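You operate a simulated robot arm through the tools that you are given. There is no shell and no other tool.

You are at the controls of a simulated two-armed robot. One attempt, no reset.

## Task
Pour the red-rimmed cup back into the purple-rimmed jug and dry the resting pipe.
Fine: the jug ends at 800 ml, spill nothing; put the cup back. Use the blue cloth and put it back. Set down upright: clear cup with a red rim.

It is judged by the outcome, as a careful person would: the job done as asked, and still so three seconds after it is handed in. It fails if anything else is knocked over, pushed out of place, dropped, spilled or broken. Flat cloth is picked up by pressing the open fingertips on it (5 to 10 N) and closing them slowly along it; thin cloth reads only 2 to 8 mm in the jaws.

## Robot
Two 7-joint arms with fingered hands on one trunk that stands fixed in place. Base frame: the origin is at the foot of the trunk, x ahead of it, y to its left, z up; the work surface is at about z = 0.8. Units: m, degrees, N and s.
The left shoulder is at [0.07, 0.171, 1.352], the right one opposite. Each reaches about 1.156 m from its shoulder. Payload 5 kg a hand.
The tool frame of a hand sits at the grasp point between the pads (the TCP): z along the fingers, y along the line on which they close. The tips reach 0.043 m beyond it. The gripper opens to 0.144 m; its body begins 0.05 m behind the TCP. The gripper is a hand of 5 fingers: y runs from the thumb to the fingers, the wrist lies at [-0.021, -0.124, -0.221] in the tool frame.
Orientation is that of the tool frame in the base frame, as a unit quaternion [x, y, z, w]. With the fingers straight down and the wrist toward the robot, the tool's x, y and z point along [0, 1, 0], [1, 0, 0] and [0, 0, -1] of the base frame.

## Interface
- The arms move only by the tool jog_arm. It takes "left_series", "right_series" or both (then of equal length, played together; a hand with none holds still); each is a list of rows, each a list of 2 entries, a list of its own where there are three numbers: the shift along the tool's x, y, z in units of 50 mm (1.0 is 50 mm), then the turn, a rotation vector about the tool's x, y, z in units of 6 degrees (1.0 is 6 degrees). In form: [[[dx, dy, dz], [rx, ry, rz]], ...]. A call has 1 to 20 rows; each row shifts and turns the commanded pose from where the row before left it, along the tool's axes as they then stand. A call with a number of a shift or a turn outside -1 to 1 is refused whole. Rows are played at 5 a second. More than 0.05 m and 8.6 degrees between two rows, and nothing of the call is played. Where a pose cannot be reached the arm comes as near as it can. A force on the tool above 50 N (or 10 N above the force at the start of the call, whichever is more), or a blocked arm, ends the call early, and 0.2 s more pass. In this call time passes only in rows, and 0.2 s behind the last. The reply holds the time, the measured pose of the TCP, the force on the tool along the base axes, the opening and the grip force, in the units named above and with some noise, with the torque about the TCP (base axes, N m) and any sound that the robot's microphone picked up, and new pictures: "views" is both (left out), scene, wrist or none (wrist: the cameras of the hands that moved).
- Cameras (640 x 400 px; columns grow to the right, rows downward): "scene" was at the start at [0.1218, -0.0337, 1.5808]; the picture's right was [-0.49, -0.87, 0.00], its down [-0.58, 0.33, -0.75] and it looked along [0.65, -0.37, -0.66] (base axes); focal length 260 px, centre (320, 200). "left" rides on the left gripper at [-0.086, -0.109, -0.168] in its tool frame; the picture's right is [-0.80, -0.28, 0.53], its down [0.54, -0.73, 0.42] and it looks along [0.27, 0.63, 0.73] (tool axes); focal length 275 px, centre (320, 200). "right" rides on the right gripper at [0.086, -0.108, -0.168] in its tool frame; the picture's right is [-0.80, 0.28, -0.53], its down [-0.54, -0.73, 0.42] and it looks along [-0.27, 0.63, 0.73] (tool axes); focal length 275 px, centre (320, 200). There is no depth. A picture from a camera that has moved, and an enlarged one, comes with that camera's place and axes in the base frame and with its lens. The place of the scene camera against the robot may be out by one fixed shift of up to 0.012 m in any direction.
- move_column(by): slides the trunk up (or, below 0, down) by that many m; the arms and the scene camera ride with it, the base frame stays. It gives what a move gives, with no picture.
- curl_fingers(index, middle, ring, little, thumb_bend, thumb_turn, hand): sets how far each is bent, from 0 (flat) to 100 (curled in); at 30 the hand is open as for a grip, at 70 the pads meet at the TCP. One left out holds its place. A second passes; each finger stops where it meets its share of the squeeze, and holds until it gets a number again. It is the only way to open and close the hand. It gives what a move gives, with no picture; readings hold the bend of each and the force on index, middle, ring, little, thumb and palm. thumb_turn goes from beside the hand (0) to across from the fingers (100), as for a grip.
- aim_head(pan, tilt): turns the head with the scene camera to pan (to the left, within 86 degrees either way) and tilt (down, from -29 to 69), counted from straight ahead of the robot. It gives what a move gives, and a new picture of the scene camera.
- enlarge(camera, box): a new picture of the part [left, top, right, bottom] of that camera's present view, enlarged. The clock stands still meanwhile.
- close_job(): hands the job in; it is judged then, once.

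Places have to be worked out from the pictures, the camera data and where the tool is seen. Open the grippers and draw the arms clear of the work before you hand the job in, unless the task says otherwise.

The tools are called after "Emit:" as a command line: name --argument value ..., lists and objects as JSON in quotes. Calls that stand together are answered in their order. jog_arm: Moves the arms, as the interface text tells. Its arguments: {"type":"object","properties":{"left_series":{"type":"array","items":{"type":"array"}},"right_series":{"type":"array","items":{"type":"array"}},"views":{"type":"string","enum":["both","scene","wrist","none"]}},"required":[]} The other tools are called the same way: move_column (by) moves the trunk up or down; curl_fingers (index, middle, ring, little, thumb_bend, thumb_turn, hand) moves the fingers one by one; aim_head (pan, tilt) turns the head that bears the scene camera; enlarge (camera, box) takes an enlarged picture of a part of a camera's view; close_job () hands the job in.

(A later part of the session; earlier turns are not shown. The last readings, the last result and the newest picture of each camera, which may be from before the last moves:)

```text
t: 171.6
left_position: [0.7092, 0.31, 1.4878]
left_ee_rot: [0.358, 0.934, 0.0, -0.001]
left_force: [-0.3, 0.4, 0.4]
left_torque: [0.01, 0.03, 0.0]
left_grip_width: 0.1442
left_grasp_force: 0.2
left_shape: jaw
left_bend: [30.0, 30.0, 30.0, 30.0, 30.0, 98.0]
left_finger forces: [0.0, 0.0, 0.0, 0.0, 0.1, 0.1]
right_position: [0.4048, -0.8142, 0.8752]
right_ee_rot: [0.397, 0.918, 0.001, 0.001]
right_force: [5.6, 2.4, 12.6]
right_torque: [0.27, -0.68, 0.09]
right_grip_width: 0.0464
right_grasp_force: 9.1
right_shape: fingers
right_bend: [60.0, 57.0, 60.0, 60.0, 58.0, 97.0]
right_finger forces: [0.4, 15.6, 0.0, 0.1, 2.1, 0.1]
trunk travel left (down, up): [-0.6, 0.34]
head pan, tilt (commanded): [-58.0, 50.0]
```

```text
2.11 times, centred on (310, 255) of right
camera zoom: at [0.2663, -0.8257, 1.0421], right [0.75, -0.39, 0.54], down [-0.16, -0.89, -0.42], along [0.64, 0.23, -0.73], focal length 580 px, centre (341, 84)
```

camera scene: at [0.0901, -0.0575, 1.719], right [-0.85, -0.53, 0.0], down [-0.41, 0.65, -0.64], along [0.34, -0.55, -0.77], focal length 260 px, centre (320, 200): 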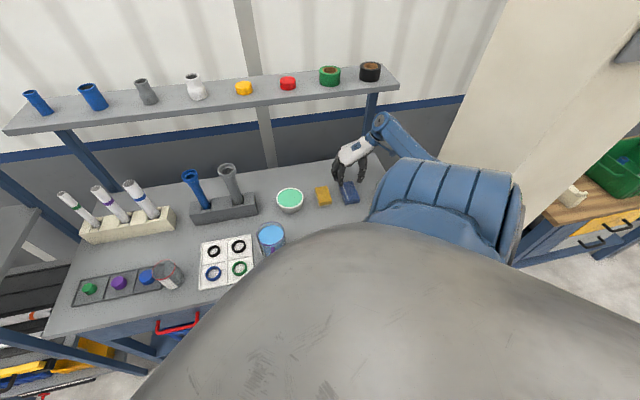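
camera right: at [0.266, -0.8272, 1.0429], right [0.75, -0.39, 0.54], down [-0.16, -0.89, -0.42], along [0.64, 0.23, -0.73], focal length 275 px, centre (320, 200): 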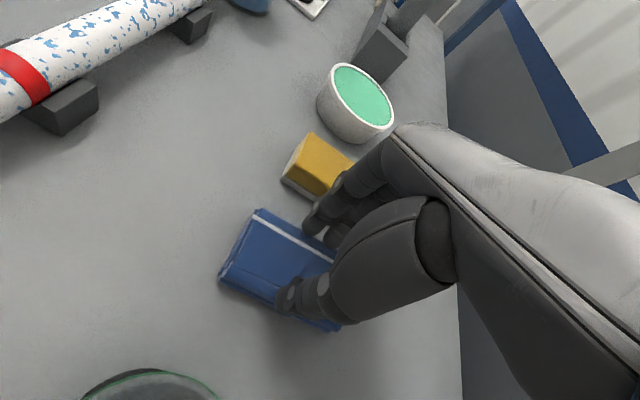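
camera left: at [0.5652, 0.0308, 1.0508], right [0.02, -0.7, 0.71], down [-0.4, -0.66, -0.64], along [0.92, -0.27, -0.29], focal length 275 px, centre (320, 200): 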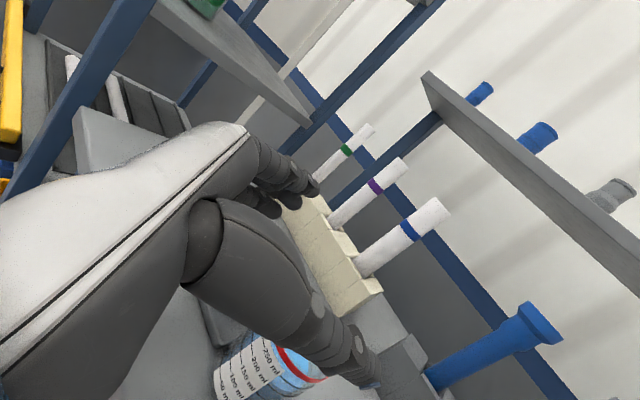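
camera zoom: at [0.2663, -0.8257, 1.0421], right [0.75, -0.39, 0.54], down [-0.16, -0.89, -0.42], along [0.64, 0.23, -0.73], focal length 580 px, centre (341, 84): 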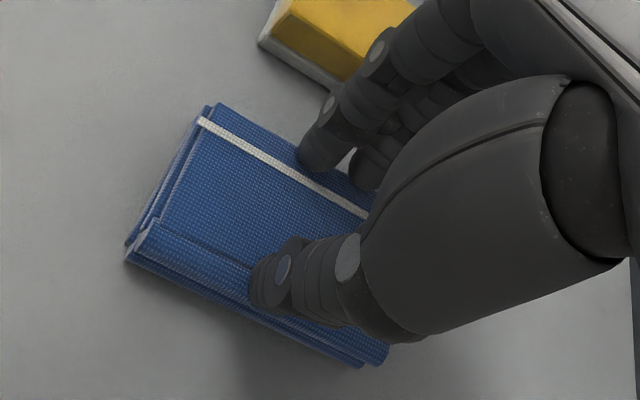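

The stack is about 30 mm thick and stiff, and my middle finger alone is taking the load. Gripping the pad across its width should hold better: I lift, open to about 95 mm, and come down straddling its long sides, keeping the tips 15 mm above its underside.

Emit:
jog_arm --right_series '[[[0, 0, -0.4], [0, 0, 0]], [[0, 0, -0.5], [0, 0, 0]]]' --views "none"

Emit:
curl_fingers --hand "right" --index 45 --middle 45 --ring 45 --little 45 --thumb_bend 45

Emit:
jog_arm --right_series '[[[0, 0, 0.01], [0, 0, 0]]]' --views "both"

Emit:
enlarge --camera "right" --box '[200, 160, 420, 350]'

Emit:
enlarge --camera "scene" --box '[300, 130, 400, 220]'

```text
t: 172.2
left_position: [0.7092, 0.3087, 1.4861]
left_ee_rot: [0.359, 0.933, 0.001, -0.002]
left_force: [-0.7, -0.3, -0.9]
left_torque: [0.0, -0.01, 0.04]
left_grip_width: 0.1437
left_grasp_force: 0.2
left_shape: jaw
left_bend: [30.0, 30.0, 30.0, 30.0, 30.0, 98.0]
left_finger forces: [0.0, 0.0, 0.0, 0.0, 0.0, 0.1]
right_position: [0.4047, -0.8134, 0.9179]
right_ee_rot: [0.398, 0.917, 0.0, 0.0]
right_force: [0.5, 0.5, -0.1]
right_torque: [-0.06, -0.02, -0.03]
right_grip_width: 0.043
right_grasp_force: 0.0
right_shape: fingers
right_bend: [60.0, 60.0, 60.0, 60.0, 60.0, 97.0]
right_finger forces: [0.0, 0.0, 0.0, 0.1, 0.0, 0.0]
trunk travel left (down, up): [-0.6, 0.34]
head pan, tilt (commanded): [-58.0, 50.0]
```

```text
t: 173.2
left_position: [0.7097, 0.3083, 1.4883]
left_ee_rot: [0.358, 0.934, 0.001, -0.002]
left_force: [-1.0, 0.3, -0.8]
left_torque: [0.03, 0.01, -0.01]
left_grip_width: 0.144
left_grasp_force: 0.1
left_shape: jaw
left_bend: [30.0, 30.0, 30.0, 30.0, 30.0, 98.0]
left_finger forces: [0.1, 0.0, 0.0, 0.1, 0.0, 0.0]
right_position: [0.4042, -0.8146, 0.9163]
right_ee_rot: [0.398, 0.918, 0.001, 0.001]
right_force: [-1.1, -0.3, -0.2]
right_torque: [0.04, 0.02, -0.04]
right_grip_width: 0.096
right_grasp_force: 0.1
right_shape: fingers
right_bend: [45.0, 45.0, 45.0, 45.0, 45.0, 97.0]
right_finger forces: [0.0, 0.0, 0.1, 0.0, 0.0, 0.0]
trunk travel left (down, up): [-0.6, 0.34]
head pan, tilt (commanded): [-58.0, 50.0]
```

```text
t: 173.6
left_position: [0.7087, 0.3073, 1.4872]
left_ee_rot: [0.358, 0.934, 0.0, -0.002]
left_force: [0.1, 0.5, -0.8]
left_torque: [-0.01, 0.0, -0.03]
left_grip_width: 0.1441
left_grasp_force: 0.0
left_shape: jaw
left_bend: [30.0, 30.0, 30.0, 30.0, 30.0, 98.0]
left_finger forces: [0.0, 0.0, 0.1, 0.0, 0.0, 0.1]
right_position: [0.4049, -0.8142, 0.9166]
right_ee_rot: [0.398, 0.917, 0.001, 0.0]
right_force: [-0.7, 0.7, -0.1]
right_torque: [-0.01, -0.01, 0.02]
right_grip_width: 0.096
right_grasp_force: 0.0
right_shape: fingers
right_bend: [45.0, 45.0, 45.0, 45.0, 45.0, 97.0]
right_finger forces: [0.0, 0.1, 0.0, 0.0, 0.0, 0.0]
trunk travel left (down, up): [-0.6, 0.34]
head pan, tilt (commanded): [-58.0, 50.0]
camera scene: at [0.0896, -0.0573, 1.719], right [-0.85, -0.53, 0.0], down [-0.41, 0.65, -0.64], along [0.34, -0.55, -0.77], focal length 260 px, centre (320, 200)
camera right: at [0.2665, -0.827, 1.0847], right [0.75, -0.39, 0.53], down [-0.16, -0.89, -0.42], along [0.64, 0.23, -0.73], focal length 275 px, centre (320, 200)
```

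scene: 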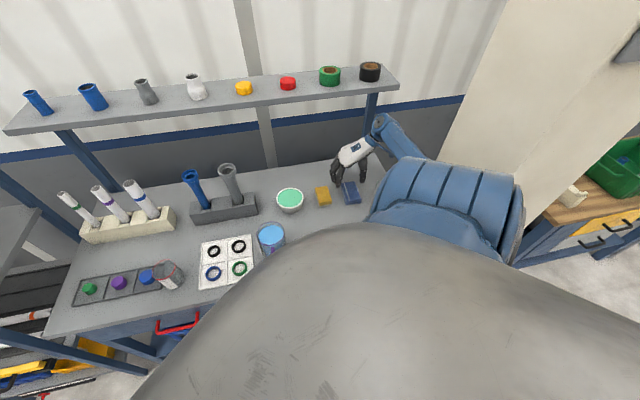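
right: 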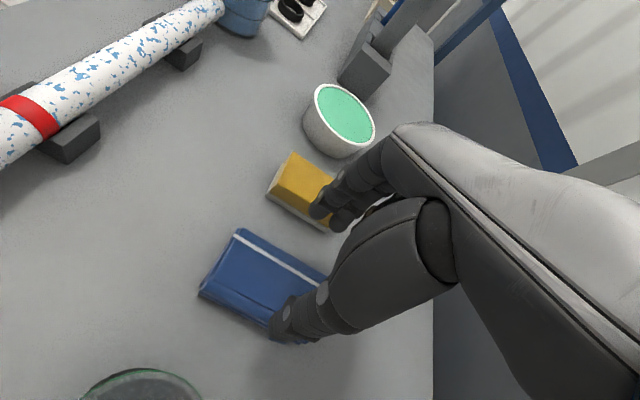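

```text
2.11 times, centred on (310, 255) of right
camera zoom: at [0.2665, -0.827, 1.0847], right [0.75, -0.39, 0.53], down [-0.16, -0.89, -0.42], along [0.64, 0.23, -0.73], focal length 580 px, centre (341, 84)
```

zoom: 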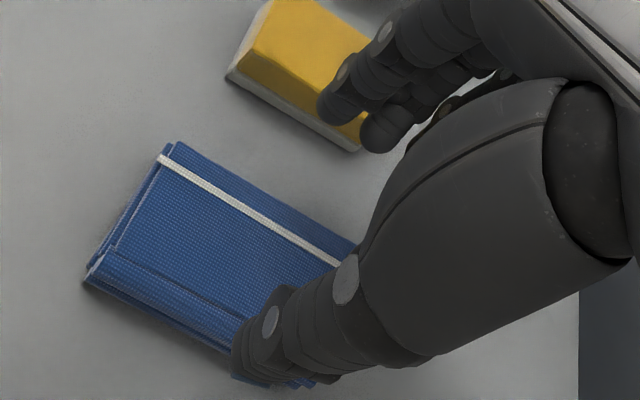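

```text
4.44 times, centred on (350, 175) of scene
camera zoom: at [0.0896, -0.0573, 1.719], right [-0.85, -0.53, 0.0], down [-0.41, 0.65, -0.64], along [0.34, -0.55, -0.77], focal length 1157 px, centre (187, 311)
```

zoom: 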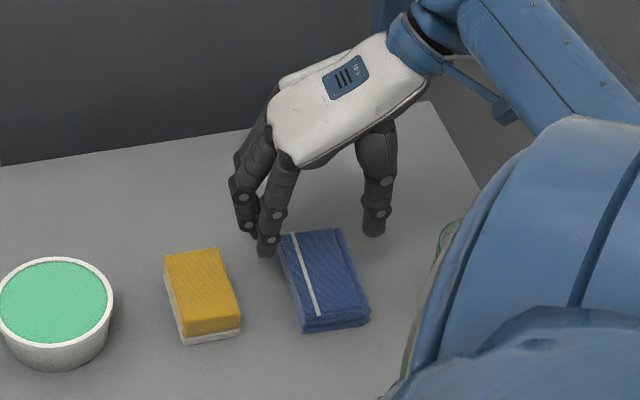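

The view is clear: the pad lies between thumb and fingers, and I'm about 12 mm off centre. I correct that and lower to z≈0.862 so the tips sit beside the pad's upper half.

Emit:
jog_arm --right_series '[[[0.28, -0.15, 0], [0, 0, 0]], [[0, 0, 0.4], [0, 0, 0]], [[0, 0, 0.3], [0, 0, 0]], [[0, 0, 0.2], [0, 0, 0]], [[0, 0, 0.16], [0, 0, 0]]]' --views "both"

Emit:
enlarge --camera "scene" --box '[300, 130, 400, 220]'

Emit:
enlarge --camera "right" --box '[200, 160, 420, 350]'

```text
t: 174.8
left_position: [0.7093, 0.3079, 1.4877]
left_ee_rot: [0.359, 0.933, 0.001, -0.001]
left_force: [0.2, 0.6, 0.2]
left_torque: [0.01, 0.01, -0.02]
left_grip_width: 0.1442
left_grasp_force: 0.1
left_shape: jaw
left_bend: [30.0, 30.0, 30.0, 30.0, 30.0, 98.0]
left_finger forces: [0.0, 0.0, 0.0, 0.0, 0.0, 0.1]
right_position: [0.3898, -0.8117, 0.8623]
right_ee_rot: [0.398, 0.918, 0.0, 0.001]
right_force: [0.2, 0.2, -0.6]
right_torque: [-0.01, -0.04, -0.04]
right_grip_width: 0.0959
right_grasp_force: 0.0
right_shape: fingers
right_bend: [45.0, 45.0, 45.0, 45.0, 45.0, 97.0]
right_finger forces: [0.0, 0.1, 0.0, 0.0, 0.0, 0.1]
trunk travel left (down, up): [-0.6, 0.34]
head pan, tilt (commanded): [-58.0, 50.0]
camera scene: at [0.0896, -0.0575, 1.719], right [-0.85, -0.53, 0.0], down [-0.41, 0.65, -0.64], along [0.34, -0.54, -0.77], focal length 260 px, centre (320, 200)
camera right: at [0.2506, -0.8238, 1.0305], right [0.75, -0.39, 0.54], down [-0.16, -0.89, -0.42], along [0.64, 0.23, -0.73], focal length 275 px, centre (320, 200)
```

scene: 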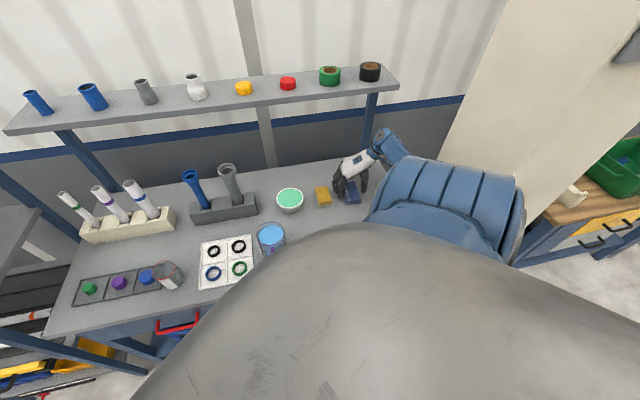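
right: 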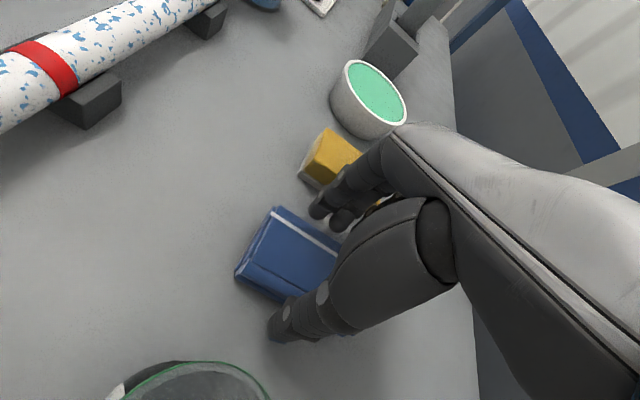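

```text
4.44 times, centred on (350, 175) of scene
camera zoom: at [0.0896, -0.0575, 1.719], right [-0.85, -0.53, 0.0], down [-0.41, 0.65, -0.64], along [0.34, -0.54, -0.77], focal length 1157 px, centre (187, 311)
```

zoom: 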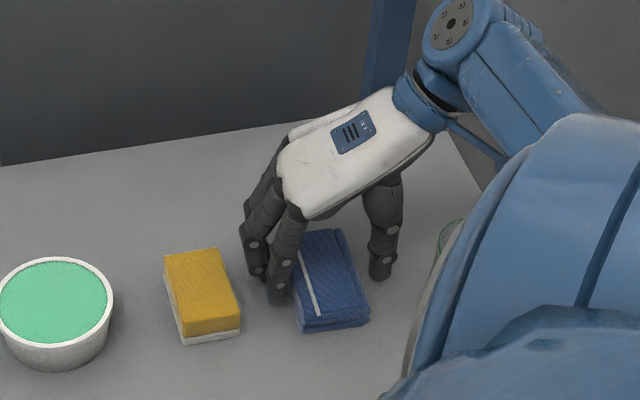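

```text
2.11 times, centred on (310, 255) of right
camera zoom: at [0.2506, -0.8238, 1.0305], right [0.75, -0.39, 0.54], down [-0.16, -0.89, -0.42], along [0.64, 0.23, -0.73], focal length 580 px, centre (341, 84)
```

zoom: 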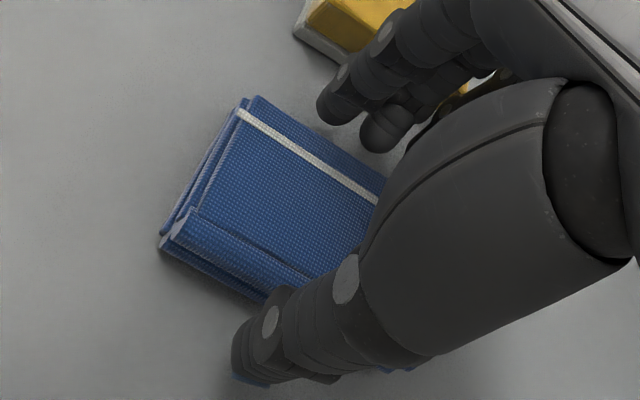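

The pad is nicely straddled with no contact yet. I close on its sides gradually.

Emit:
curl_fingers --hand "right" --index 52 --middle 52 --ring 52 --little 52 --thumb_bend 52

Emit:
curl_fingers --hand "right" --index 56 --middle 56 --ring 56 --little 56 --thumb_bend 55

Emit:
enlarge --camera "right" --box '[200, 160, 420, 350]'

```text
t: 175.8
left_position: [0.7093, 0.3086, 1.4877]
left_ee_rot: [0.358, 0.934, 0.0, -0.002]
left_force: [0.0, -0.1, -0.3]
left_torque: [-0.02, 0.0, -0.01]
left_grip_width: 0.1438
left_grasp_force: 0.0
left_shape: jaw
left_bend: [30.0, 30.0, 30.0, 30.0, 30.0, 98.0]
left_finger forces: [0.1, 0.0, 0.0, 0.0, 0.0, 0.0]
right_position: [0.3887, -0.8109, 0.8627]
right_ee_rot: [0.398, 0.917, 0.001, 0.0]
right_force: [-0.4, 0.3, 0.1]
right_torque: [-0.02, 0.0, 0.02]
right_grip_width: 0.0743
right_grasp_force: 1.2
right_shape: fingers
right_bend: [51.0, 52.0, 52.0, 52.0, 51.0, 97.0]
right_finger forces: [0.8, 0.5, 0.1, 0.1, 1.3, 0.1]
trunk travel left (down, up): [-0.6, 0.34]
head pan, tilt (commanded): [-58.0, 50.0]
```

```text
t: 176.8
left_position: [0.7095, 0.3073, 1.4874]
left_ee_rot: [0.358, 0.934, 0.001, -0.001]
left_force: [0.1, 0.4, -0.5]
left_torque: [-0.01, -0.01, 0.0]
left_grip_width: 0.144
left_grasp_force: 0.1
left_shape: jaw
left_bend: [30.0, 30.0, 30.0, 30.0, 30.0, 98.0]
left_finger forces: [0.0, 0.1, 0.1, 0.1, 0.0, 0.0]
right_position: [0.3903, -0.8109, 0.8629]
right_ee_rot: [0.398, 0.917, 0.0, 0.0]
right_force: [-0.2, -1.2, 0.1]
right_torque: [-0.02, -0.03, -0.01]
right_grip_width: 0.0726
right_grasp_force: 6.4
right_shape: fingers
right_bend: [53.0, 54.0, 55.0, 56.0, 51.0, 97.0]
right_finger forces: [3.0, 2.4, 1.0, 0.1, 6.6, 0.0]
trunk travel left (down, up): [-0.6, 0.34]
head pan, tilt (commanded): [-58.0, 50.0]
```

```text
2.11 times, centred on (310, 255) of right
camera zoom: at [0.2505, -0.8237, 1.0305], right [0.75, -0.39, 0.54], down [-0.16, -0.89, -0.42], along [0.64, 0.23, -0.73], focal length 580 px, centre (341, 84)
```

zoom: 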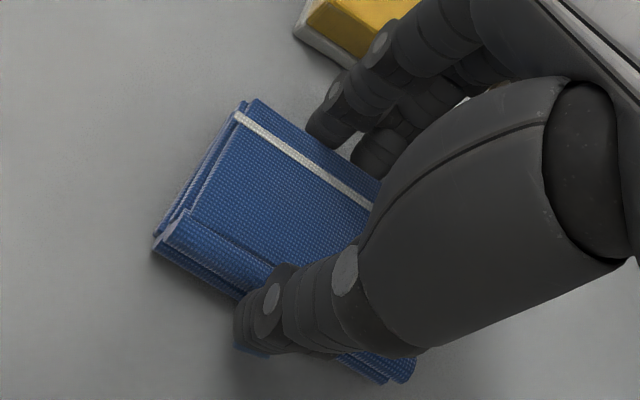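

The pad resists like a firm block: 72.6 mm wide, 6.4 N. I tighten and lift slightly to see whether it comes along.

Emit:
curl_fingers --hand "right" --index 60 --middle 60 --ring 61 --little 61 --thumb_bend 59

Emit:
jog_arm --right_series '[[[0, 0, -0.2], [0, 0, 0]], [[0, 0, -0.4], [0, 0, 0]], [[0, 0, -0.4], [0, 0, 0]]]' --views "both"

Emit:
enlarge --camera "scene" --box '[300, 130, 400, 220]'

Emit:
enlarge --camera "right" --box '[200, 160, 420, 350]'

```text
t: 177.8
left_position: [0.71, 0.3085, 1.4877]
left_ee_rot: [0.358, 0.934, 0.001, -0.001]
left_force: [0.0, -0.2, -0.1]
left_torque: [0.02, 0.01, -0.02]
left_grip_width: 0.1441
left_grasp_force: 0.1
left_shape: jaw
left_bend: [30.0, 30.0, 30.0, 30.0, 30.0, 98.0]
left_finger forces: [0.0, 0.0, 0.0, 0.0, 0.0, 0.0]
right_position: [0.3906, -0.8106, 0.8626]
right_ee_rot: [0.398, 0.918, 0.0, 0.0]
right_force: [0.8, -0.4, 0.9]
right_torque: [-0.01, 0.03, 0.01]
right_grip_width: 0.0715
right_grasp_force: 12.7
right_shape: fingers
right_bend: [55.0, 57.0, 58.0, 61.0, 51.0, 96.0]
right_finger forces: [5.7, 4.5, 3.2, 0.1, 13.5, 0.0]
trunk travel left (down, up): [-0.6, 0.34]
head pan, tilt (commanded): [-58.0, 50.0]
```

```text
t: 178.6
left_position: [0.7095, 0.3076, 1.4883]
left_ee_rot: [0.359, 0.933, 0.0, -0.001]
left_force: [0.4, -0.1, -0.6]
left_torque: [-0.03, 0.0, -0.02]
left_grip_width: 0.1438
left_grasp_force: 0.0
left_shape: jaw
left_bend: [30.0, 30.0, 30.0, 30.0, 30.0, 98.0]
left_finger forces: [0.0, 0.0, 0.0, 0.0, 0.0, 0.0]
right_position: [0.3888, -0.8103, 0.915]
right_ee_rot: [0.398, 0.917, 0.0, 0.001]
right_force: [0.9, 0.0, -0.7]
right_torque: [-0.03, 0.0, -0.03]
right_grip_width: 0.0718
right_grasp_force: 13.4
right_shape: fingers
right_bend: [55.0, 57.0, 58.0, 61.0, 51.0, 96.0]
right_finger forces: [5.7, 4.4, 3.0, 0.0, 13.3, 0.0]
trunk travel left (down, up): [-0.6, 0.34]
head pan, tilt (commanded): [-58.0, 50.0]
camera scene: at [0.0892, -0.0571, 1.719], right [-0.85, -0.53, 0.0], down [-0.41, 0.65, -0.64], along [0.34, -0.55, -0.77], focal length 260 px, centre (320, 200)
camera right: at [0.25, -0.8229, 1.0827], right [0.75, -0.39, 0.54], down [-0.16, -0.89, -0.42], along [0.64, 0.23, -0.73], focal length 275 px, centre (320, 200)
```

scene: 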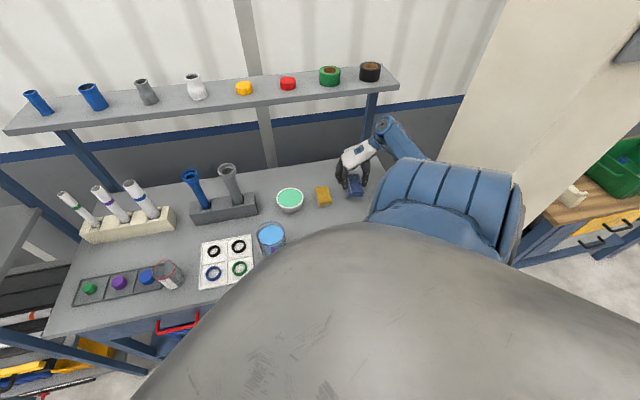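
right: 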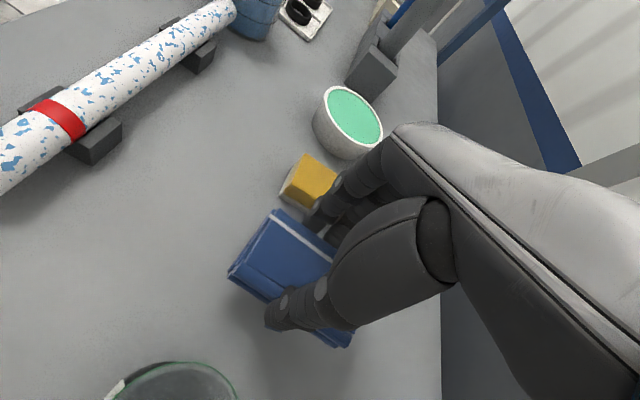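

```text
4.44 times, centred on (350, 175) of scene
camera zoom: at [0.0892, -0.0571, 1.719], right [-0.85, -0.53, 0.0], down [-0.41, 0.65, -0.64], along [0.34, -0.55, -0.77], focal length 1157 px, centre (187, 311)
```

zoom: 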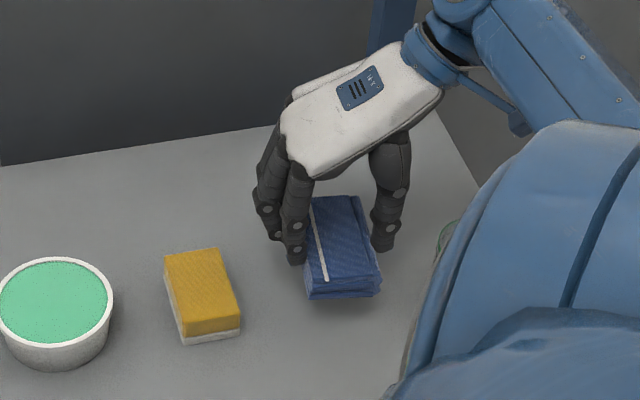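

```text
2.11 times, centred on (310, 255) of right
camera zoom: at [0.25, -0.8229, 1.0827], right [0.75, -0.39, 0.54], down [-0.16, -0.89, -0.42], along [0.64, 0.23, -0.73], focal length 580 px, centre (341, 84)
```

zoom: 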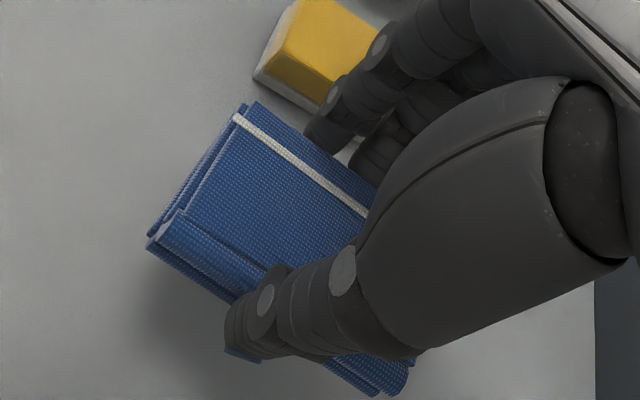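

The cloth came up cleanly as a pad (13 N grip, 20 mm of it below the fingertips). I note its place (TCP 0.391, -0.811, 0.863, heading 133°), lift, turn back to heading ~88° and move over the pipe's red-banded end.

Emit:
jog_arm --right_series '[[[0, 0, -0.7], [0, 0, 0]], [[0, 0, -0.8], [0, 0, 0]], [[0, 0, -0.8], [0, 0, 0]], [[0, 0, 0], [0, 0, 1]], [[0, 0, 0], [0, 0, 1]], [[0, 0, 0], [0, 0, 1]], [[0, 0, 0], [0, 0, 1]], [[0, 0, 0], [0, 0, 1]], [[0, 0, 0], [0, 0, 1]], [[0, 0, 0], [0, 0, 1]], [[0, 0, 0], [0, 0, 0.5]], [[0.58, -0.7, 0], [0, 0, 0]], [[0.58, -0.7, 0], [0, 0, 0]], [[0.58, -0.7, 0], [0, 0, 0]], [[0.58, -0.7, 0], [0, 0, 0]], [[0.58, -0.7, 0], [0, 0, 0]]]' --views "both"

```text
t: 182.0
left_position: [0.7063, 0.3104, 1.4885]
left_ee_rot: [0.358, 0.934, 0.0, -0.001]
left_force: [-0.5, 1.3, 1.1]
left_torque: [-0.03, -0.07, 0.04]
left_grip_width: 0.1438
left_grasp_force: 0.1
left_shape: jaw
left_bend: [30.0, 30.0, 30.0, 30.0, 30.0, 98.0]
left_finger forces: [0.1, 0.0, 0.1, 0.0, 0.1, 0.1]
right_position: [0.2186, -0.6574, 1.0333]
right_ee_rot: [0.719, 0.695, 0.001, 0.002]
right_force: [-0.3, -0.7, -1.2]
right_torque: [-0.04, -0.02, 0.03]
right_grip_width: 0.0714
right_grasp_force: 12.9
right_shape: fingers
right_bend: [55.0, 57.0, 59.0, 61.0, 51.0, 96.0]
right_finger forces: [5.8, 4.4, 3.0, 0.0, 13.5, 0.0]
trunk travel left (down, up): [-0.6, 0.34]
head pan, tilt (commanded): [-58.0, 50.0]
camera scene: at [0.0867, -0.0548, 1.7193], right [-0.85, -0.53, 0.0], down [-0.41, 0.65, -0.64], along [0.34, -0.55, -0.76], focal length 260 px, centre (320, 200)
camera right: at [0.112, -0.5693, 1.2008], right [0.26, -0.8, 0.54], down [-0.74, -0.52, -0.43], along [0.62, -0.29, -0.73], focal length 275 px, centre (320, 200)
```

scene: 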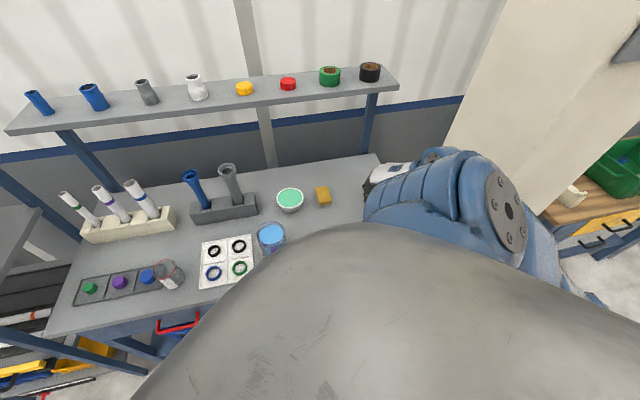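
right: 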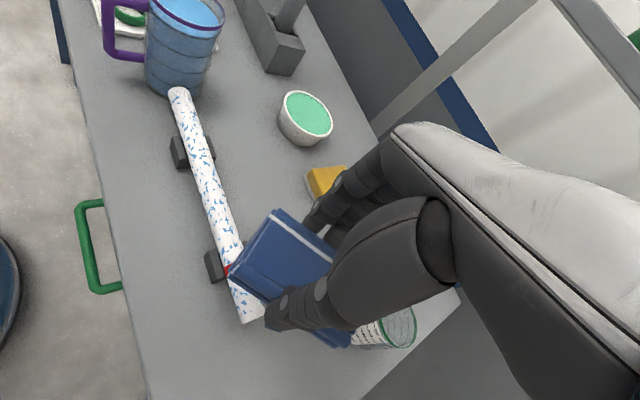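

The wrist camera shows the pad right over the pipe's right end, nicely lined up. I lower toward the pipe and feel for contact.

Emit:
jog_arm --right_series '[[[0, 0, 0.8], [0, 0, 0]], [[0, 0, 0.8], [0, 0, 0]], [[0, 0, 0.3], [0, 0, 0]], [[0, 0, 0.08], [0, 0, 0]], [[0, 0, 0.08], [0, 0, 0]]]' --views "wrist"

```text
t: 183.2
left_position: [0.7089, 0.3078, 1.4883]
left_ee_rot: [0.359, 0.933, 0.001, -0.002]
left_force: [-0.1, 0.8, 0.2]
left_torque: [-0.05, -0.04, 0.02]
left_grip_width: 0.1436
left_grasp_force: 0.0
left_shape: jaw
left_bend: [30.0, 30.0, 30.0, 30.0, 30.0, 98.0]
left_finger forces: [0.0, 0.0, 0.0, 0.0, 0.0, 0.1]
right_position: [0.2194, -0.6589, 0.9277]
right_ee_rot: [0.718, 0.696, 0.0, 0.001]
right_force: [-0.7, -0.3, -0.6]
right_torque: [-0.03, 0.01, -0.02]
right_grip_width: 0.0715
right_grasp_force: 12.9
right_shape: fingers
right_bend: [55.0, 57.0, 59.0, 61.0, 51.0, 96.0]
right_finger forces: [5.7, 4.2, 2.9, 0.0, 13.2, 0.0]
trunk travel left (down, up): [-0.6, 0.34]
head pan, tilt (commanded): [-58.0, 50.0]
camera right: at [0.1133, -0.5708, 1.0955], right [0.26, -0.81, 0.53], down [-0.74, -0.52, -0.42], along [0.62, -0.29, -0.73], focal length 275 px, centre (320, 200)
```

right: 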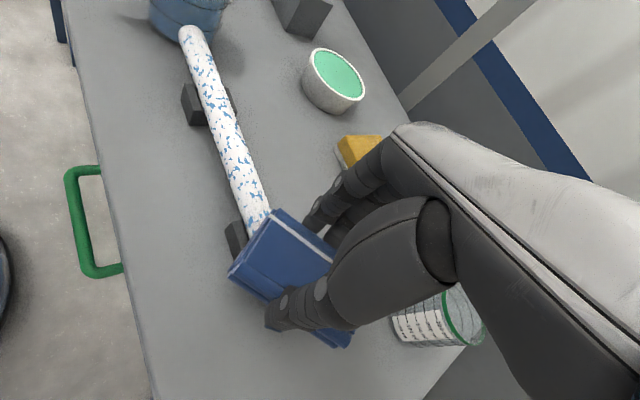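

No contact yet at z=0.928. I continue down in 2 mm steps.

Emit:
jog_arm --right_series '[[[0, 0, 0.04], [0, 0, 0]], [[0, 0, 0.04], [0, 0, 0]], [[0, 0, 0.04], [0, 0, 0]]]' --views "none"

Emit:
jog_arm --right_series '[[[0, 0, 0.04], [0, 0, 0]], [[0, 0, 0.03], [0, 0, 0]]]' --views "none"

```text
t: 184.0
left_position: [0.7102, 0.3083, 1.4878]
left_ee_rot: [0.358, 0.934, 0.001, -0.003]
left_force: [-0.1, 0.1, -0.8]
left_torque: [-0.01, -0.05, 0.02]
left_grip_width: 0.144
left_grasp_force: 0.1
left_shape: jaw
left_bend: [30.0, 30.0, 30.0, 30.0, 30.0, 98.0]
left_finger forces: [0.0, 0.0, 0.1, 0.0, 0.0, 0.0]
right_position: [0.2208, -0.6599, 0.9213]
right_ee_rot: [0.719, 0.695, 0.0, 0.001]
right_force: [0.0, 0.7, -0.3]
right_torque: [-0.02, -0.02, 0.01]
right_grip_width: 0.0717
right_grasp_force: 13.1
right_shape: fingers
right_bend: [55.0, 57.0, 59.0, 61.0, 51.0, 96.0]
right_finger forces: [5.8, 4.4, 2.8, 0.1, 13.2, 0.0]
trunk travel left (down, up): [-0.6, 0.34]
head pan, tilt (commanded): [-58.0, 50.0]
```

```text
t: 184.6
left_position: [0.7095, 0.308, 1.488]
left_ee_rot: [0.359, 0.933, 0.0, -0.001]
left_force: [-0.3, -0.3, -0.1]
left_torque: [0.0, 0.03, 0.02]
left_grip_width: 0.1443
left_grasp_force: 0.1
left_shape: jaw
left_bend: [30.0, 30.0, 30.0, 30.0, 30.0, 98.0]
left_finger forces: [0.1, 0.1, 0.0, 0.0, 0.0, 0.0]
right_position: [0.2205, -0.658, 0.9166]
right_ee_rot: [0.719, 0.695, 0.001, 0.0]
right_force: [-0.2, 0.8, -0.6]
right_torque: [0.0, -0.02, -0.02]
right_grip_width: 0.0719
right_grasp_force: 13.4
right_shape: fingers
right_bend: [55.0, 57.0, 59.0, 61.0, 51.0, 96.0]
right_finger forces: [5.8, 4.3, 2.9, 0.1, 13.3, 0.1]
trunk travel left (down, up): [-0.6, 0.34]
head pan, tilt (commanded): [-58.0, 50.0]
```

Still free at z=0.917. A few more millimetres.

Emit:
jog_arm --right_series '[[[0, 0, 0.04], [0, 0, 0]], [[0, 0, 0.03], [0, 0, 0]]]' --views "none"

Emit:
jog_arm --right_series '[[[0, 0, 0.03], [0, 0, 0]], [[0, 0, 0.03], [0, 0, 0]]]' --views "wrist"

```text
t: 185.2
left_position: [0.7102, 0.3082, 1.4871]
left_ee_rot: [0.359, 0.933, 0.001, -0.002]
left_force: [0.6, -0.3, -0.1]
left_torque: [0.02, -0.01, 0.01]
left_grip_width: 0.1441
left_grasp_force: 0.1
left_shape: jaw
left_bend: [30.0, 30.0, 30.0, 30.0, 30.0, 98.0]
left_finger forces: [0.0, 0.0, 0.0, 0.1, 0.0, 0.1]
right_position: [0.2195, -0.6589, 0.915]
right_ee_rot: [0.718, 0.696, 0.0, 0.0]
right_force: [0.1, 0.3, 0.2]
right_torque: [0.04, -0.01, -0.02]
right_grip_width: 0.0717
right_grasp_force: 12.8
right_shape: fingers
right_bend: [55.0, 57.0, 59.0, 61.0, 51.0, 96.0]
right_finger forces: [5.8, 4.3, 2.8, 0.0, 13.2, 0.0]
trunk travel left (down, up): [-0.6, 0.34]
head pan, tilt (commanded): [-58.0, 50.0]
```

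```text
t: 185.8
left_position: [0.7096, 0.309, 1.4876]
left_ee_rot: [0.358, 0.934, 0.001, -0.001]
left_force: [-1.0, 0.8, 0.3]
left_torque: [-0.03, 0.01, 0.02]
left_grip_width: 0.1439
left_grasp_force: 0.0
left_shape: jaw
left_bend: [30.0, 30.0, 30.0, 30.0, 30.0, 98.0]
left_finger forces: [0.0, 0.0, 0.1, 0.0, 0.0, 0.1]
right_position: [0.22, -0.6582, 0.9117]
right_ee_rot: [0.719, 0.695, 0.001, 0.001]
right_force: [-1.0, -2.0, 7.6]
right_torque: [-0.06, -0.02, -0.02]
right_grip_width: 0.0718
right_grasp_force: 13.7
right_shape: fingers
right_bend: [55.0, 57.0, 59.0, 61.0, 51.0, 96.0]
right_finger forces: [5.9, 4.4, 3.0, 0.0, 13.7, 0.0]
trunk travel left (down, up): [-0.6, 0.34]
head pan, tilt (commanded): [-58.0, 50.0]
camera right: at [0.1124, -0.5696, 1.0791], right [0.26, -0.81, 0.54], down [-0.74, -0.52, -0.42], along [0.62, -0.29, -0.73], focal length 275 px, centre (320, 200)
```

right: 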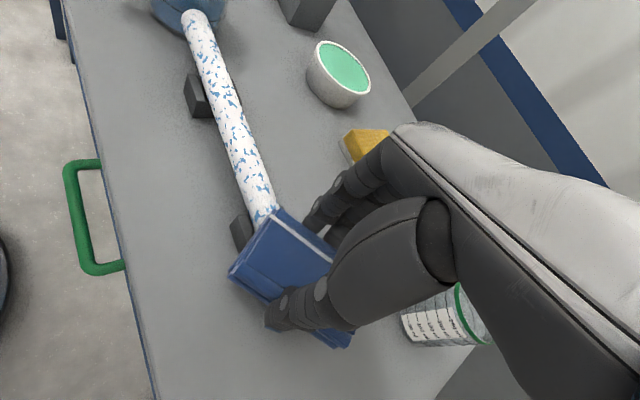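

Contact made at z≈0.912 (7.6 N), so the pipe's top is at about 0.85. I want to wipe from the jug end toward the red end (which also brings the pipe back), so I lift and move up to near the jug end first.

Emit:
jog_arm --right_series '[[[0, 0, -0.6], [0, 0, 0]], [[0.6, 0.56, 0], [0, 0, 0]], [[0.6, 0.56, 0], [0, 0, 0]], [[0.6, 0.56, 0], [0, 0, 0]], [[0.6, 0.56, 0], [0, 0, 0]], [[0.6, 0.56, 0], [0, 0, 0]], [[0.6, 0.56, 0], [0, 0, 0]]]' --views "both"

```text
t: 187.4
left_position: [0.7112, 0.3079, 1.4871]
left_ee_rot: [0.358, 0.934, 0.0, -0.003]
left_force: [1.0, 0.5, -0.2]
left_torque: [0.04, 0.07, -0.04]
left_grip_width: 0.1438
left_grasp_force: 0.0
left_shape: jaw
left_bend: [30.0, 30.0, 30.0, 30.0, 30.0, 98.0]
left_finger forces: [0.0, 0.0, 0.0, 0.0, 0.1, 0.0]
right_position: [0.3967, -0.4828, 0.9425]
right_ee_rot: [0.719, 0.695, 0.0, 0.0]
right_force: [0.3, 0.4, -0.7]
right_torque: [0.01, -0.01, 0.0]
right_grip_width: 0.0715
right_grasp_force: 13.0
right_shape: fingers
right_bend: [55.0, 57.0, 59.0, 61.0, 51.0, 96.0]
right_finger forces: [6.0, 4.3, 2.9, 0.1, 13.3, 0.0]
trunk travel left (down, up): [-0.6, 0.34]
head pan, tilt (commanded): [-58.0, 50.0]
camera scene: at [0.0913, -0.057, 1.719], right [-0.85, -0.53, 0.0], down [-0.41, 0.65, -0.64], along [0.34, -0.55, -0.77], focal length 260 px, centre (320, 200)
camera right: at [0.29, -0.3944, 1.1099], right [0.26, -0.81, 0.53], down [-0.74, -0.52, -0.42], along [0.62, -0.29, -0.73], focal length 275 px, centre (320, 200)
```

scene: 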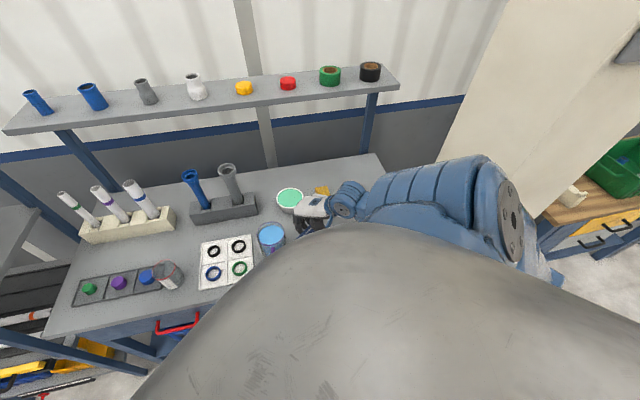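
right: 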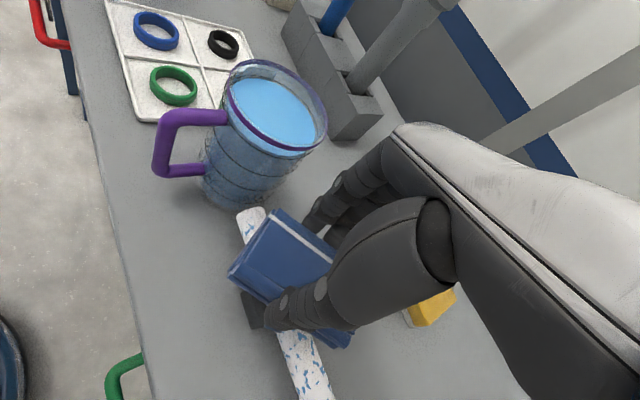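

The pad is 25 mm short of the pipe's end and clear of the jug. I lower to contact and make the first slow wiping stroke toward the red end.

Emit:
jog_arm --right_series '[[[0, 0, 0.4], [0, 0, 0]], [[0, 0, 0.16], [0, 0, 0]], [[0, 0, 0.04], [0, 0, 0]]]' --views "none"

```text
t: 188.2
left_position: [0.7084, 0.3082, 1.4882]
left_ee_rot: [0.359, 0.933, 0.0, -0.001]
left_force: [0.4, 1.1, 0.9]
left_torque: [-0.03, -0.03, 0.01]
left_grip_width: 0.1442
left_grasp_force: 0.0
left_shape: jaw
left_bend: [30.0, 30.0, 30.0, 30.0, 30.0, 98.0]
left_finger forces: [0.0, 0.0, 0.0, 0.0, 0.0, 0.1]
right_position: [0.3941, -0.4835, 0.9109]
right_ee_rot: [0.719, 0.695, 0.0, 0.001]
right_force: [0.2, 0.4, 1.6]
right_torque: [-0.05, 0.05, -0.01]
right_grip_width: 0.0714
right_grasp_force: 13.9
right_shape: fingers
right_bend: [55.0, 57.0, 59.0, 61.0, 51.0, 96.0]
right_finger forces: [5.9, 4.4, 3.3, 0.0, 13.2, 0.0]
trunk travel left (down, up): [-0.6, 0.34]
head pan, tilt (commanded): [-58.0, 50.0]
```

Light contact (1.6 N). I press slightly more and wipe along the pipe.

Emit:
jog_arm --right_series '[[[0, 0, 0.03], [0, 0, 0]], [[-0.29, -0.27, 0], [0, 0, 0]], [[-0.29, -0.27, 0], [0, 0, 0]], [[-0.29, -0.27, 0], [0, 0, 0]], [[-0.29, -0.27, 0], [0, 0, 0]], [[-0.29, -0.27, 0], [0, 0, 0]]]' --views "wrist"

Emit:
enlarge --camera "right" --box '[160, 100, 360, 400]'

```text
t: 189.6
left_position: [0.7092, 0.3094, 1.4871]
left_ee_rot: [0.358, 0.934, 0.0, -0.001]
left_force: [-1.8, 0.3, 0.6]
left_torque: [-0.01, -0.03, -0.02]
left_grip_width: 0.144
left_grasp_force: 0.1
left_shape: jaw
left_bend: [30.0, 30.0, 30.0, 30.0, 30.0, 98.0]
left_finger forces: [0.0, 0.0, 0.0, 0.0, 0.1, 0.1]
right_position: [0.3221, -0.5534, 0.9107]
right_ee_rot: [0.719, 0.695, 0.001, 0.001]
right_force: [0.5, -0.8, 0.0]
right_torque: [0.02, 0.04, 0.02]
right_grip_width: 0.0693
right_grasp_force: 12.1
right_shape: fingers
right_bend: [55.0, 58.0, 59.0, 61.0, 52.0, 96.0]
right_finger forces: [6.1, 3.9, 2.0, 0.0, 12.2, 0.0]
trunk travel left (down, up): [-0.6, 0.34]
head pan, tilt (commanded): [-58.0, 50.0]
camera right: at [0.2168, -0.4655, 1.0779], right [0.26, -0.81, 0.53], down [-0.74, -0.52, -0.42], along [0.62, -0.29, -0.73], focal length 275 px, centre (320, 200)
```

right: 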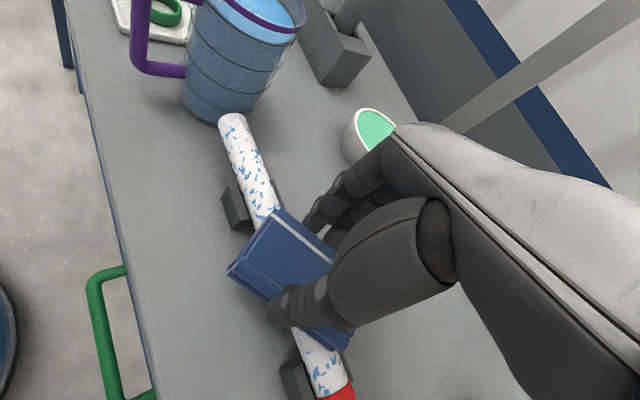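

```text
1.33 times, centred on (260, 250) of right
camera zoom: at [0.2168, -0.4655, 1.0779], right [0.26, -0.81, 0.53], down [-0.74, -0.52, -0.42], along [0.62, -0.29, -0.73], focal length 367 px, centre (400, 133)
```

zoom: 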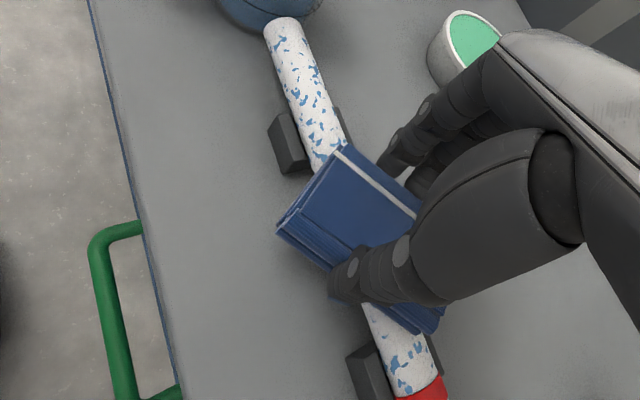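

Contact faded during the stroke and the marks remain. I need firmer, maintained pressure; I press down a little more here and read the force.

Emit:
jog_arm --right_series '[[[0, 0, 0.04], [0, 0, 0]], [[0, 0, 0.04], [0, 0, 0]]]' --views "none"

```text
t: 190.2
left_position: [0.7098, 0.3068, 1.4872]
left_ee_rot: [0.358, 0.934, 0.0, -0.002]
left_force: [-0.2, 0.0, -0.4]
left_torque: [0.01, -0.01, -0.02]
left_grip_width: 0.144
left_grasp_force: 0.0
left_shape: jaw
left_bend: [30.0, 30.0, 30.0, 30.0, 30.0, 98.0]
left_finger forces: [0.0, 0.1, 0.0, 0.1, 0.0, 0.0]
right_position: [0.322, -0.5536, 0.9071]
right_ee_rot: [0.719, 0.695, 0.001, 0.001]
right_force: [0.8, -0.3, 0.4]
right_torque: [-0.08, 0.09, 0.01]
right_grip_width: 0.0703
right_grasp_force: 13.2
right_shape: fingers
right_bend: [55.0, 58.0, 59.0, 61.0, 52.0, 96.0]
right_finger forces: [6.4, 4.1, 2.6, 0.0, 12.9, 0.1]
trunk travel left (down, up): [-0.6, 0.34]
head pan, tilt (commanded): [-58.0, 50.0]
```

Barely touching at z=0.907. I press a bit further.

Emit:
jog_arm --right_series '[[[0, 0, 0.03], [0, 0, 0]], [[0, 0, 0.03], [0, 0, 0]]]' --views "wrist"

Emit:
enlarge --camera "right" --box '[200, 180, 380, 400]'

```text
t: 190.8
left_position: [0.7086, 0.3081, 1.4874]
left_ee_rot: [0.358, 0.934, 0.001, -0.002]
left_force: [0.2, 0.1, 0.2]
left_torque: [0.02, -0.03, 0.0]
left_grip_width: 0.1438
left_grasp_force: 0.0
left_shape: jaw
left_bend: [30.0, 30.0, 30.0, 30.0, 30.0, 98.0]
left_finger forces: [0.0, 0.1, 0.0, 0.1, 0.1, 0.1]
right_position: [0.3224, -0.5539, 0.9028]
right_ee_rot: [0.719, 0.695, 0.001, 0.0]
right_force: [0.6, -0.2, 2.7]
right_torque: [-0.1, -0.05, -0.03]
right_grip_width: 0.0725
right_grasp_force: 13.6
right_shape: fingers
right_bend: [55.0, 58.0, 59.0, 61.0, 51.0, 96.0]
right_finger forces: [6.9, 4.8, 1.9, 0.0, 13.4, 0.1]
trunk travel left (down, up): [-0.6, 0.34]
head pan, tilt (commanded): [-58.0, 50.0]
camera right: at [0.2164, -0.4657, 1.0706], right [0.26, -0.81, 0.53], down [-0.74, -0.52, -0.42], along [0.62, -0.29, -0.73], focal length 275 px, centre (320, 200)
```

right: 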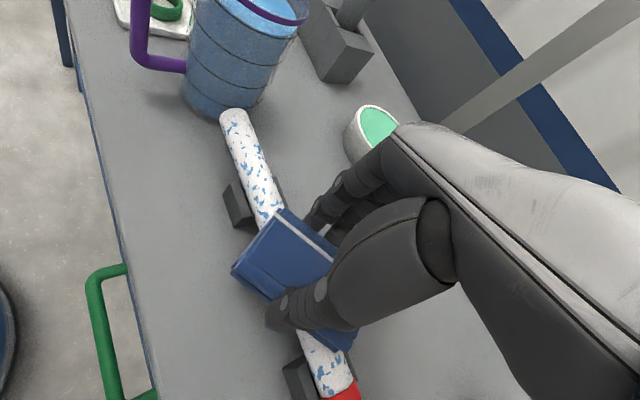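

```text
1.82 times, centred on (290, 290) of right
camera zoom: at [0.2164, -0.4657, 1.0706], right [0.26, -0.81, 0.53], down [-0.74, -0.52, -0.42], along [0.62, -0.29, -0.73], focal length 500 px, centre (374, 36)
```

zoom: 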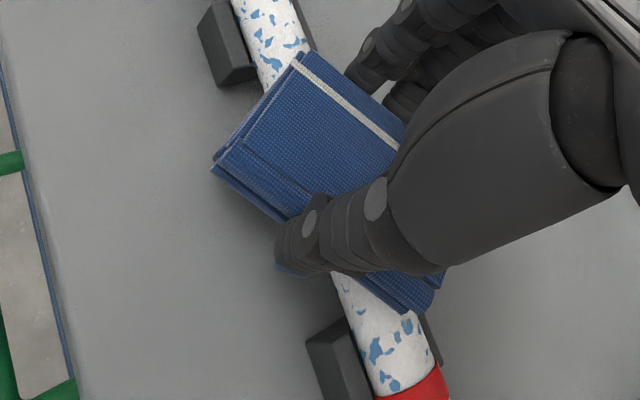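

The pad is slipping upward in my grip under pressure, so I tighten the fingers before wiping on.

Emit:
curl_fingers --hand "right" --index 68 --middle 69 --ring 70 --little 72 --thumb_bend 67

```text
t: 191.8
left_position: [0.709, 0.3085, 1.4874]
left_ee_rot: [0.359, 0.933, 0.001, -0.002]
left_force: [-0.2, 0.0, 0.1]
left_torque: [-0.03, -0.02, -0.02]
left_grip_width: 0.144
left_grasp_force: 0.0
left_shape: jaw
left_bend: [30.0, 30.0, 30.0, 30.0, 30.0, 98.0]
left_finger forces: [0.0, 0.1, 0.0, 0.1, 0.0, 0.0]
right_position: [0.3237, -0.5532, 0.9025]
right_ee_rot: [0.719, 0.695, 0.001, 0.001]
right_force: [-0.3, -0.4, -0.3]
right_torque: [-0.05, -0.04, -0.03]
right_grip_width: 0.07
right_grasp_force: 20.4
right_shape: fingers
right_bend: [57.0, 65.0, 67.0, 72.0, 51.0, 94.0]
right_finger forces: [8.6, 7.0, 5.1, 0.1, 20.3, 0.0]
trunk travel left (down, up): [-0.6, 0.34]
head pan, tilt (commanded): [-58.0, 50.0]
```

Grip is now 20 N (it seems to be the limit). I press down again and check the force.

Emit:
jog_arm --right_series '[[[0, 0, 0.04], [0, 0, 0]]]' --views "none"

Emit:
jog_arm --right_series '[[[0, 0, 0.03], [0, 0, 0]]]' --views "wrist"

Emit:
enlarge --camera "right" --box '[200, 180, 380, 400]'

```text
t: 192.2
left_position: [0.7092, 0.3087, 1.4872]
left_ee_rot: [0.358, 0.934, 0.0, -0.001]
left_force: [-0.1, 0.2, -0.4]
left_torque: [-0.02, 0.03, -0.04]
left_grip_width: 0.1439
left_grasp_force: 0.1
left_shape: jaw
left_bend: [30.0, 30.0, 30.0, 30.0, 30.0, 98.0]
left_finger forces: [0.0, 0.0, 0.0, 0.0, 0.0, 0.0]
right_position: [0.3229, -0.5542, 0.9012]
right_ee_rot: [0.719, 0.695, 0.001, 0.001]
right_force: [-0.4, -1.4, 5.3]
right_torque: [0.17, 0.17, -0.02]
right_grip_width: 0.07
right_grasp_force: 22.0
right_shape: fingers
right_bend: [57.0, 64.0, 67.0, 72.0, 51.0, 94.0]
right_finger forces: [7.1, 10.1, 4.3, 0.0, 22.5, 0.0]
trunk travel left (down, up): [-0.6, 0.34]
head pan, tilt (commanded): [-58.0, 50.0]
```

```text
t: 192.6
left_position: [0.7092, 0.3092, 1.4879]
left_ee_rot: [0.358, 0.934, 0.0, -0.002]
left_force: [-0.9, 0.2, 0.3]
left_torque: [0.02, -0.02, 0.02]
left_grip_width: 0.1441
left_grasp_force: 0.0
left_shape: jaw
left_bend: [30.0, 30.0, 30.0, 30.0, 30.0, 98.0]
left_finger forces: [0.1, 0.0, 0.0, 0.0, 0.0, 0.0]
right_position: [0.3233, -0.5553, 0.8996]
right_ee_rot: [0.719, 0.695, 0.001, 0.001]
right_force: [0.4, 2.2, 8.0]
right_torque: [0.27, -0.01, -0.1]
right_grip_width: 0.0704
right_grasp_force: 22.4
right_shape: fingers
right_bend: [57.0, 64.0, 67.0, 72.0, 51.0, 94.0]
right_finger forces: [6.9, 10.4, 4.3, 0.0, 23.2, 0.0]
trunk travel left (down, up): [-0.6, 0.34]
head pan, tilt (commanded): [-58.0, 50.0]
camera right: at [0.2168, -0.4663, 1.067], right [0.26, -0.81, 0.53], down [-0.74, -0.52, -0.42], along [0.62, -0.29, -0.73], focal length 275 px, centre (320, 200)
```

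right: 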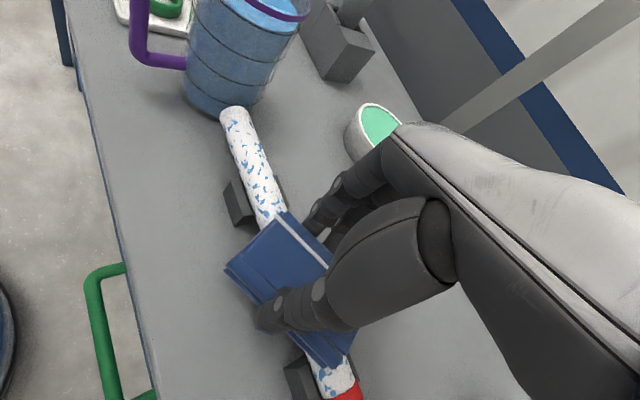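

```text
1.82 times, centred on (290, 290) of right
camera zoom: at [0.2168, -0.4663, 1.067], right [0.26, -0.81, 0.53], down [-0.74, -0.52, -0.42], along [0.62, -0.29, -0.73], focal length 500 px, centre (374, 36)
```

zoom: 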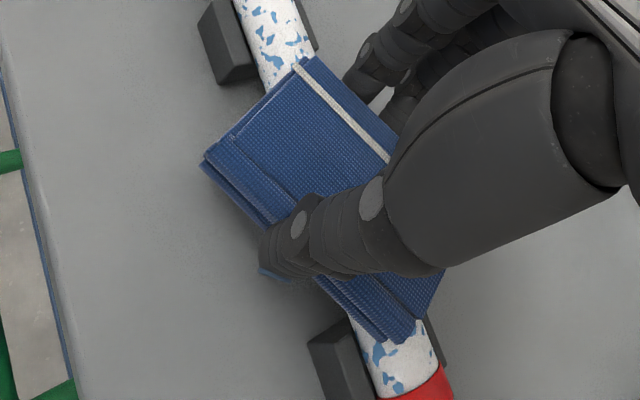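

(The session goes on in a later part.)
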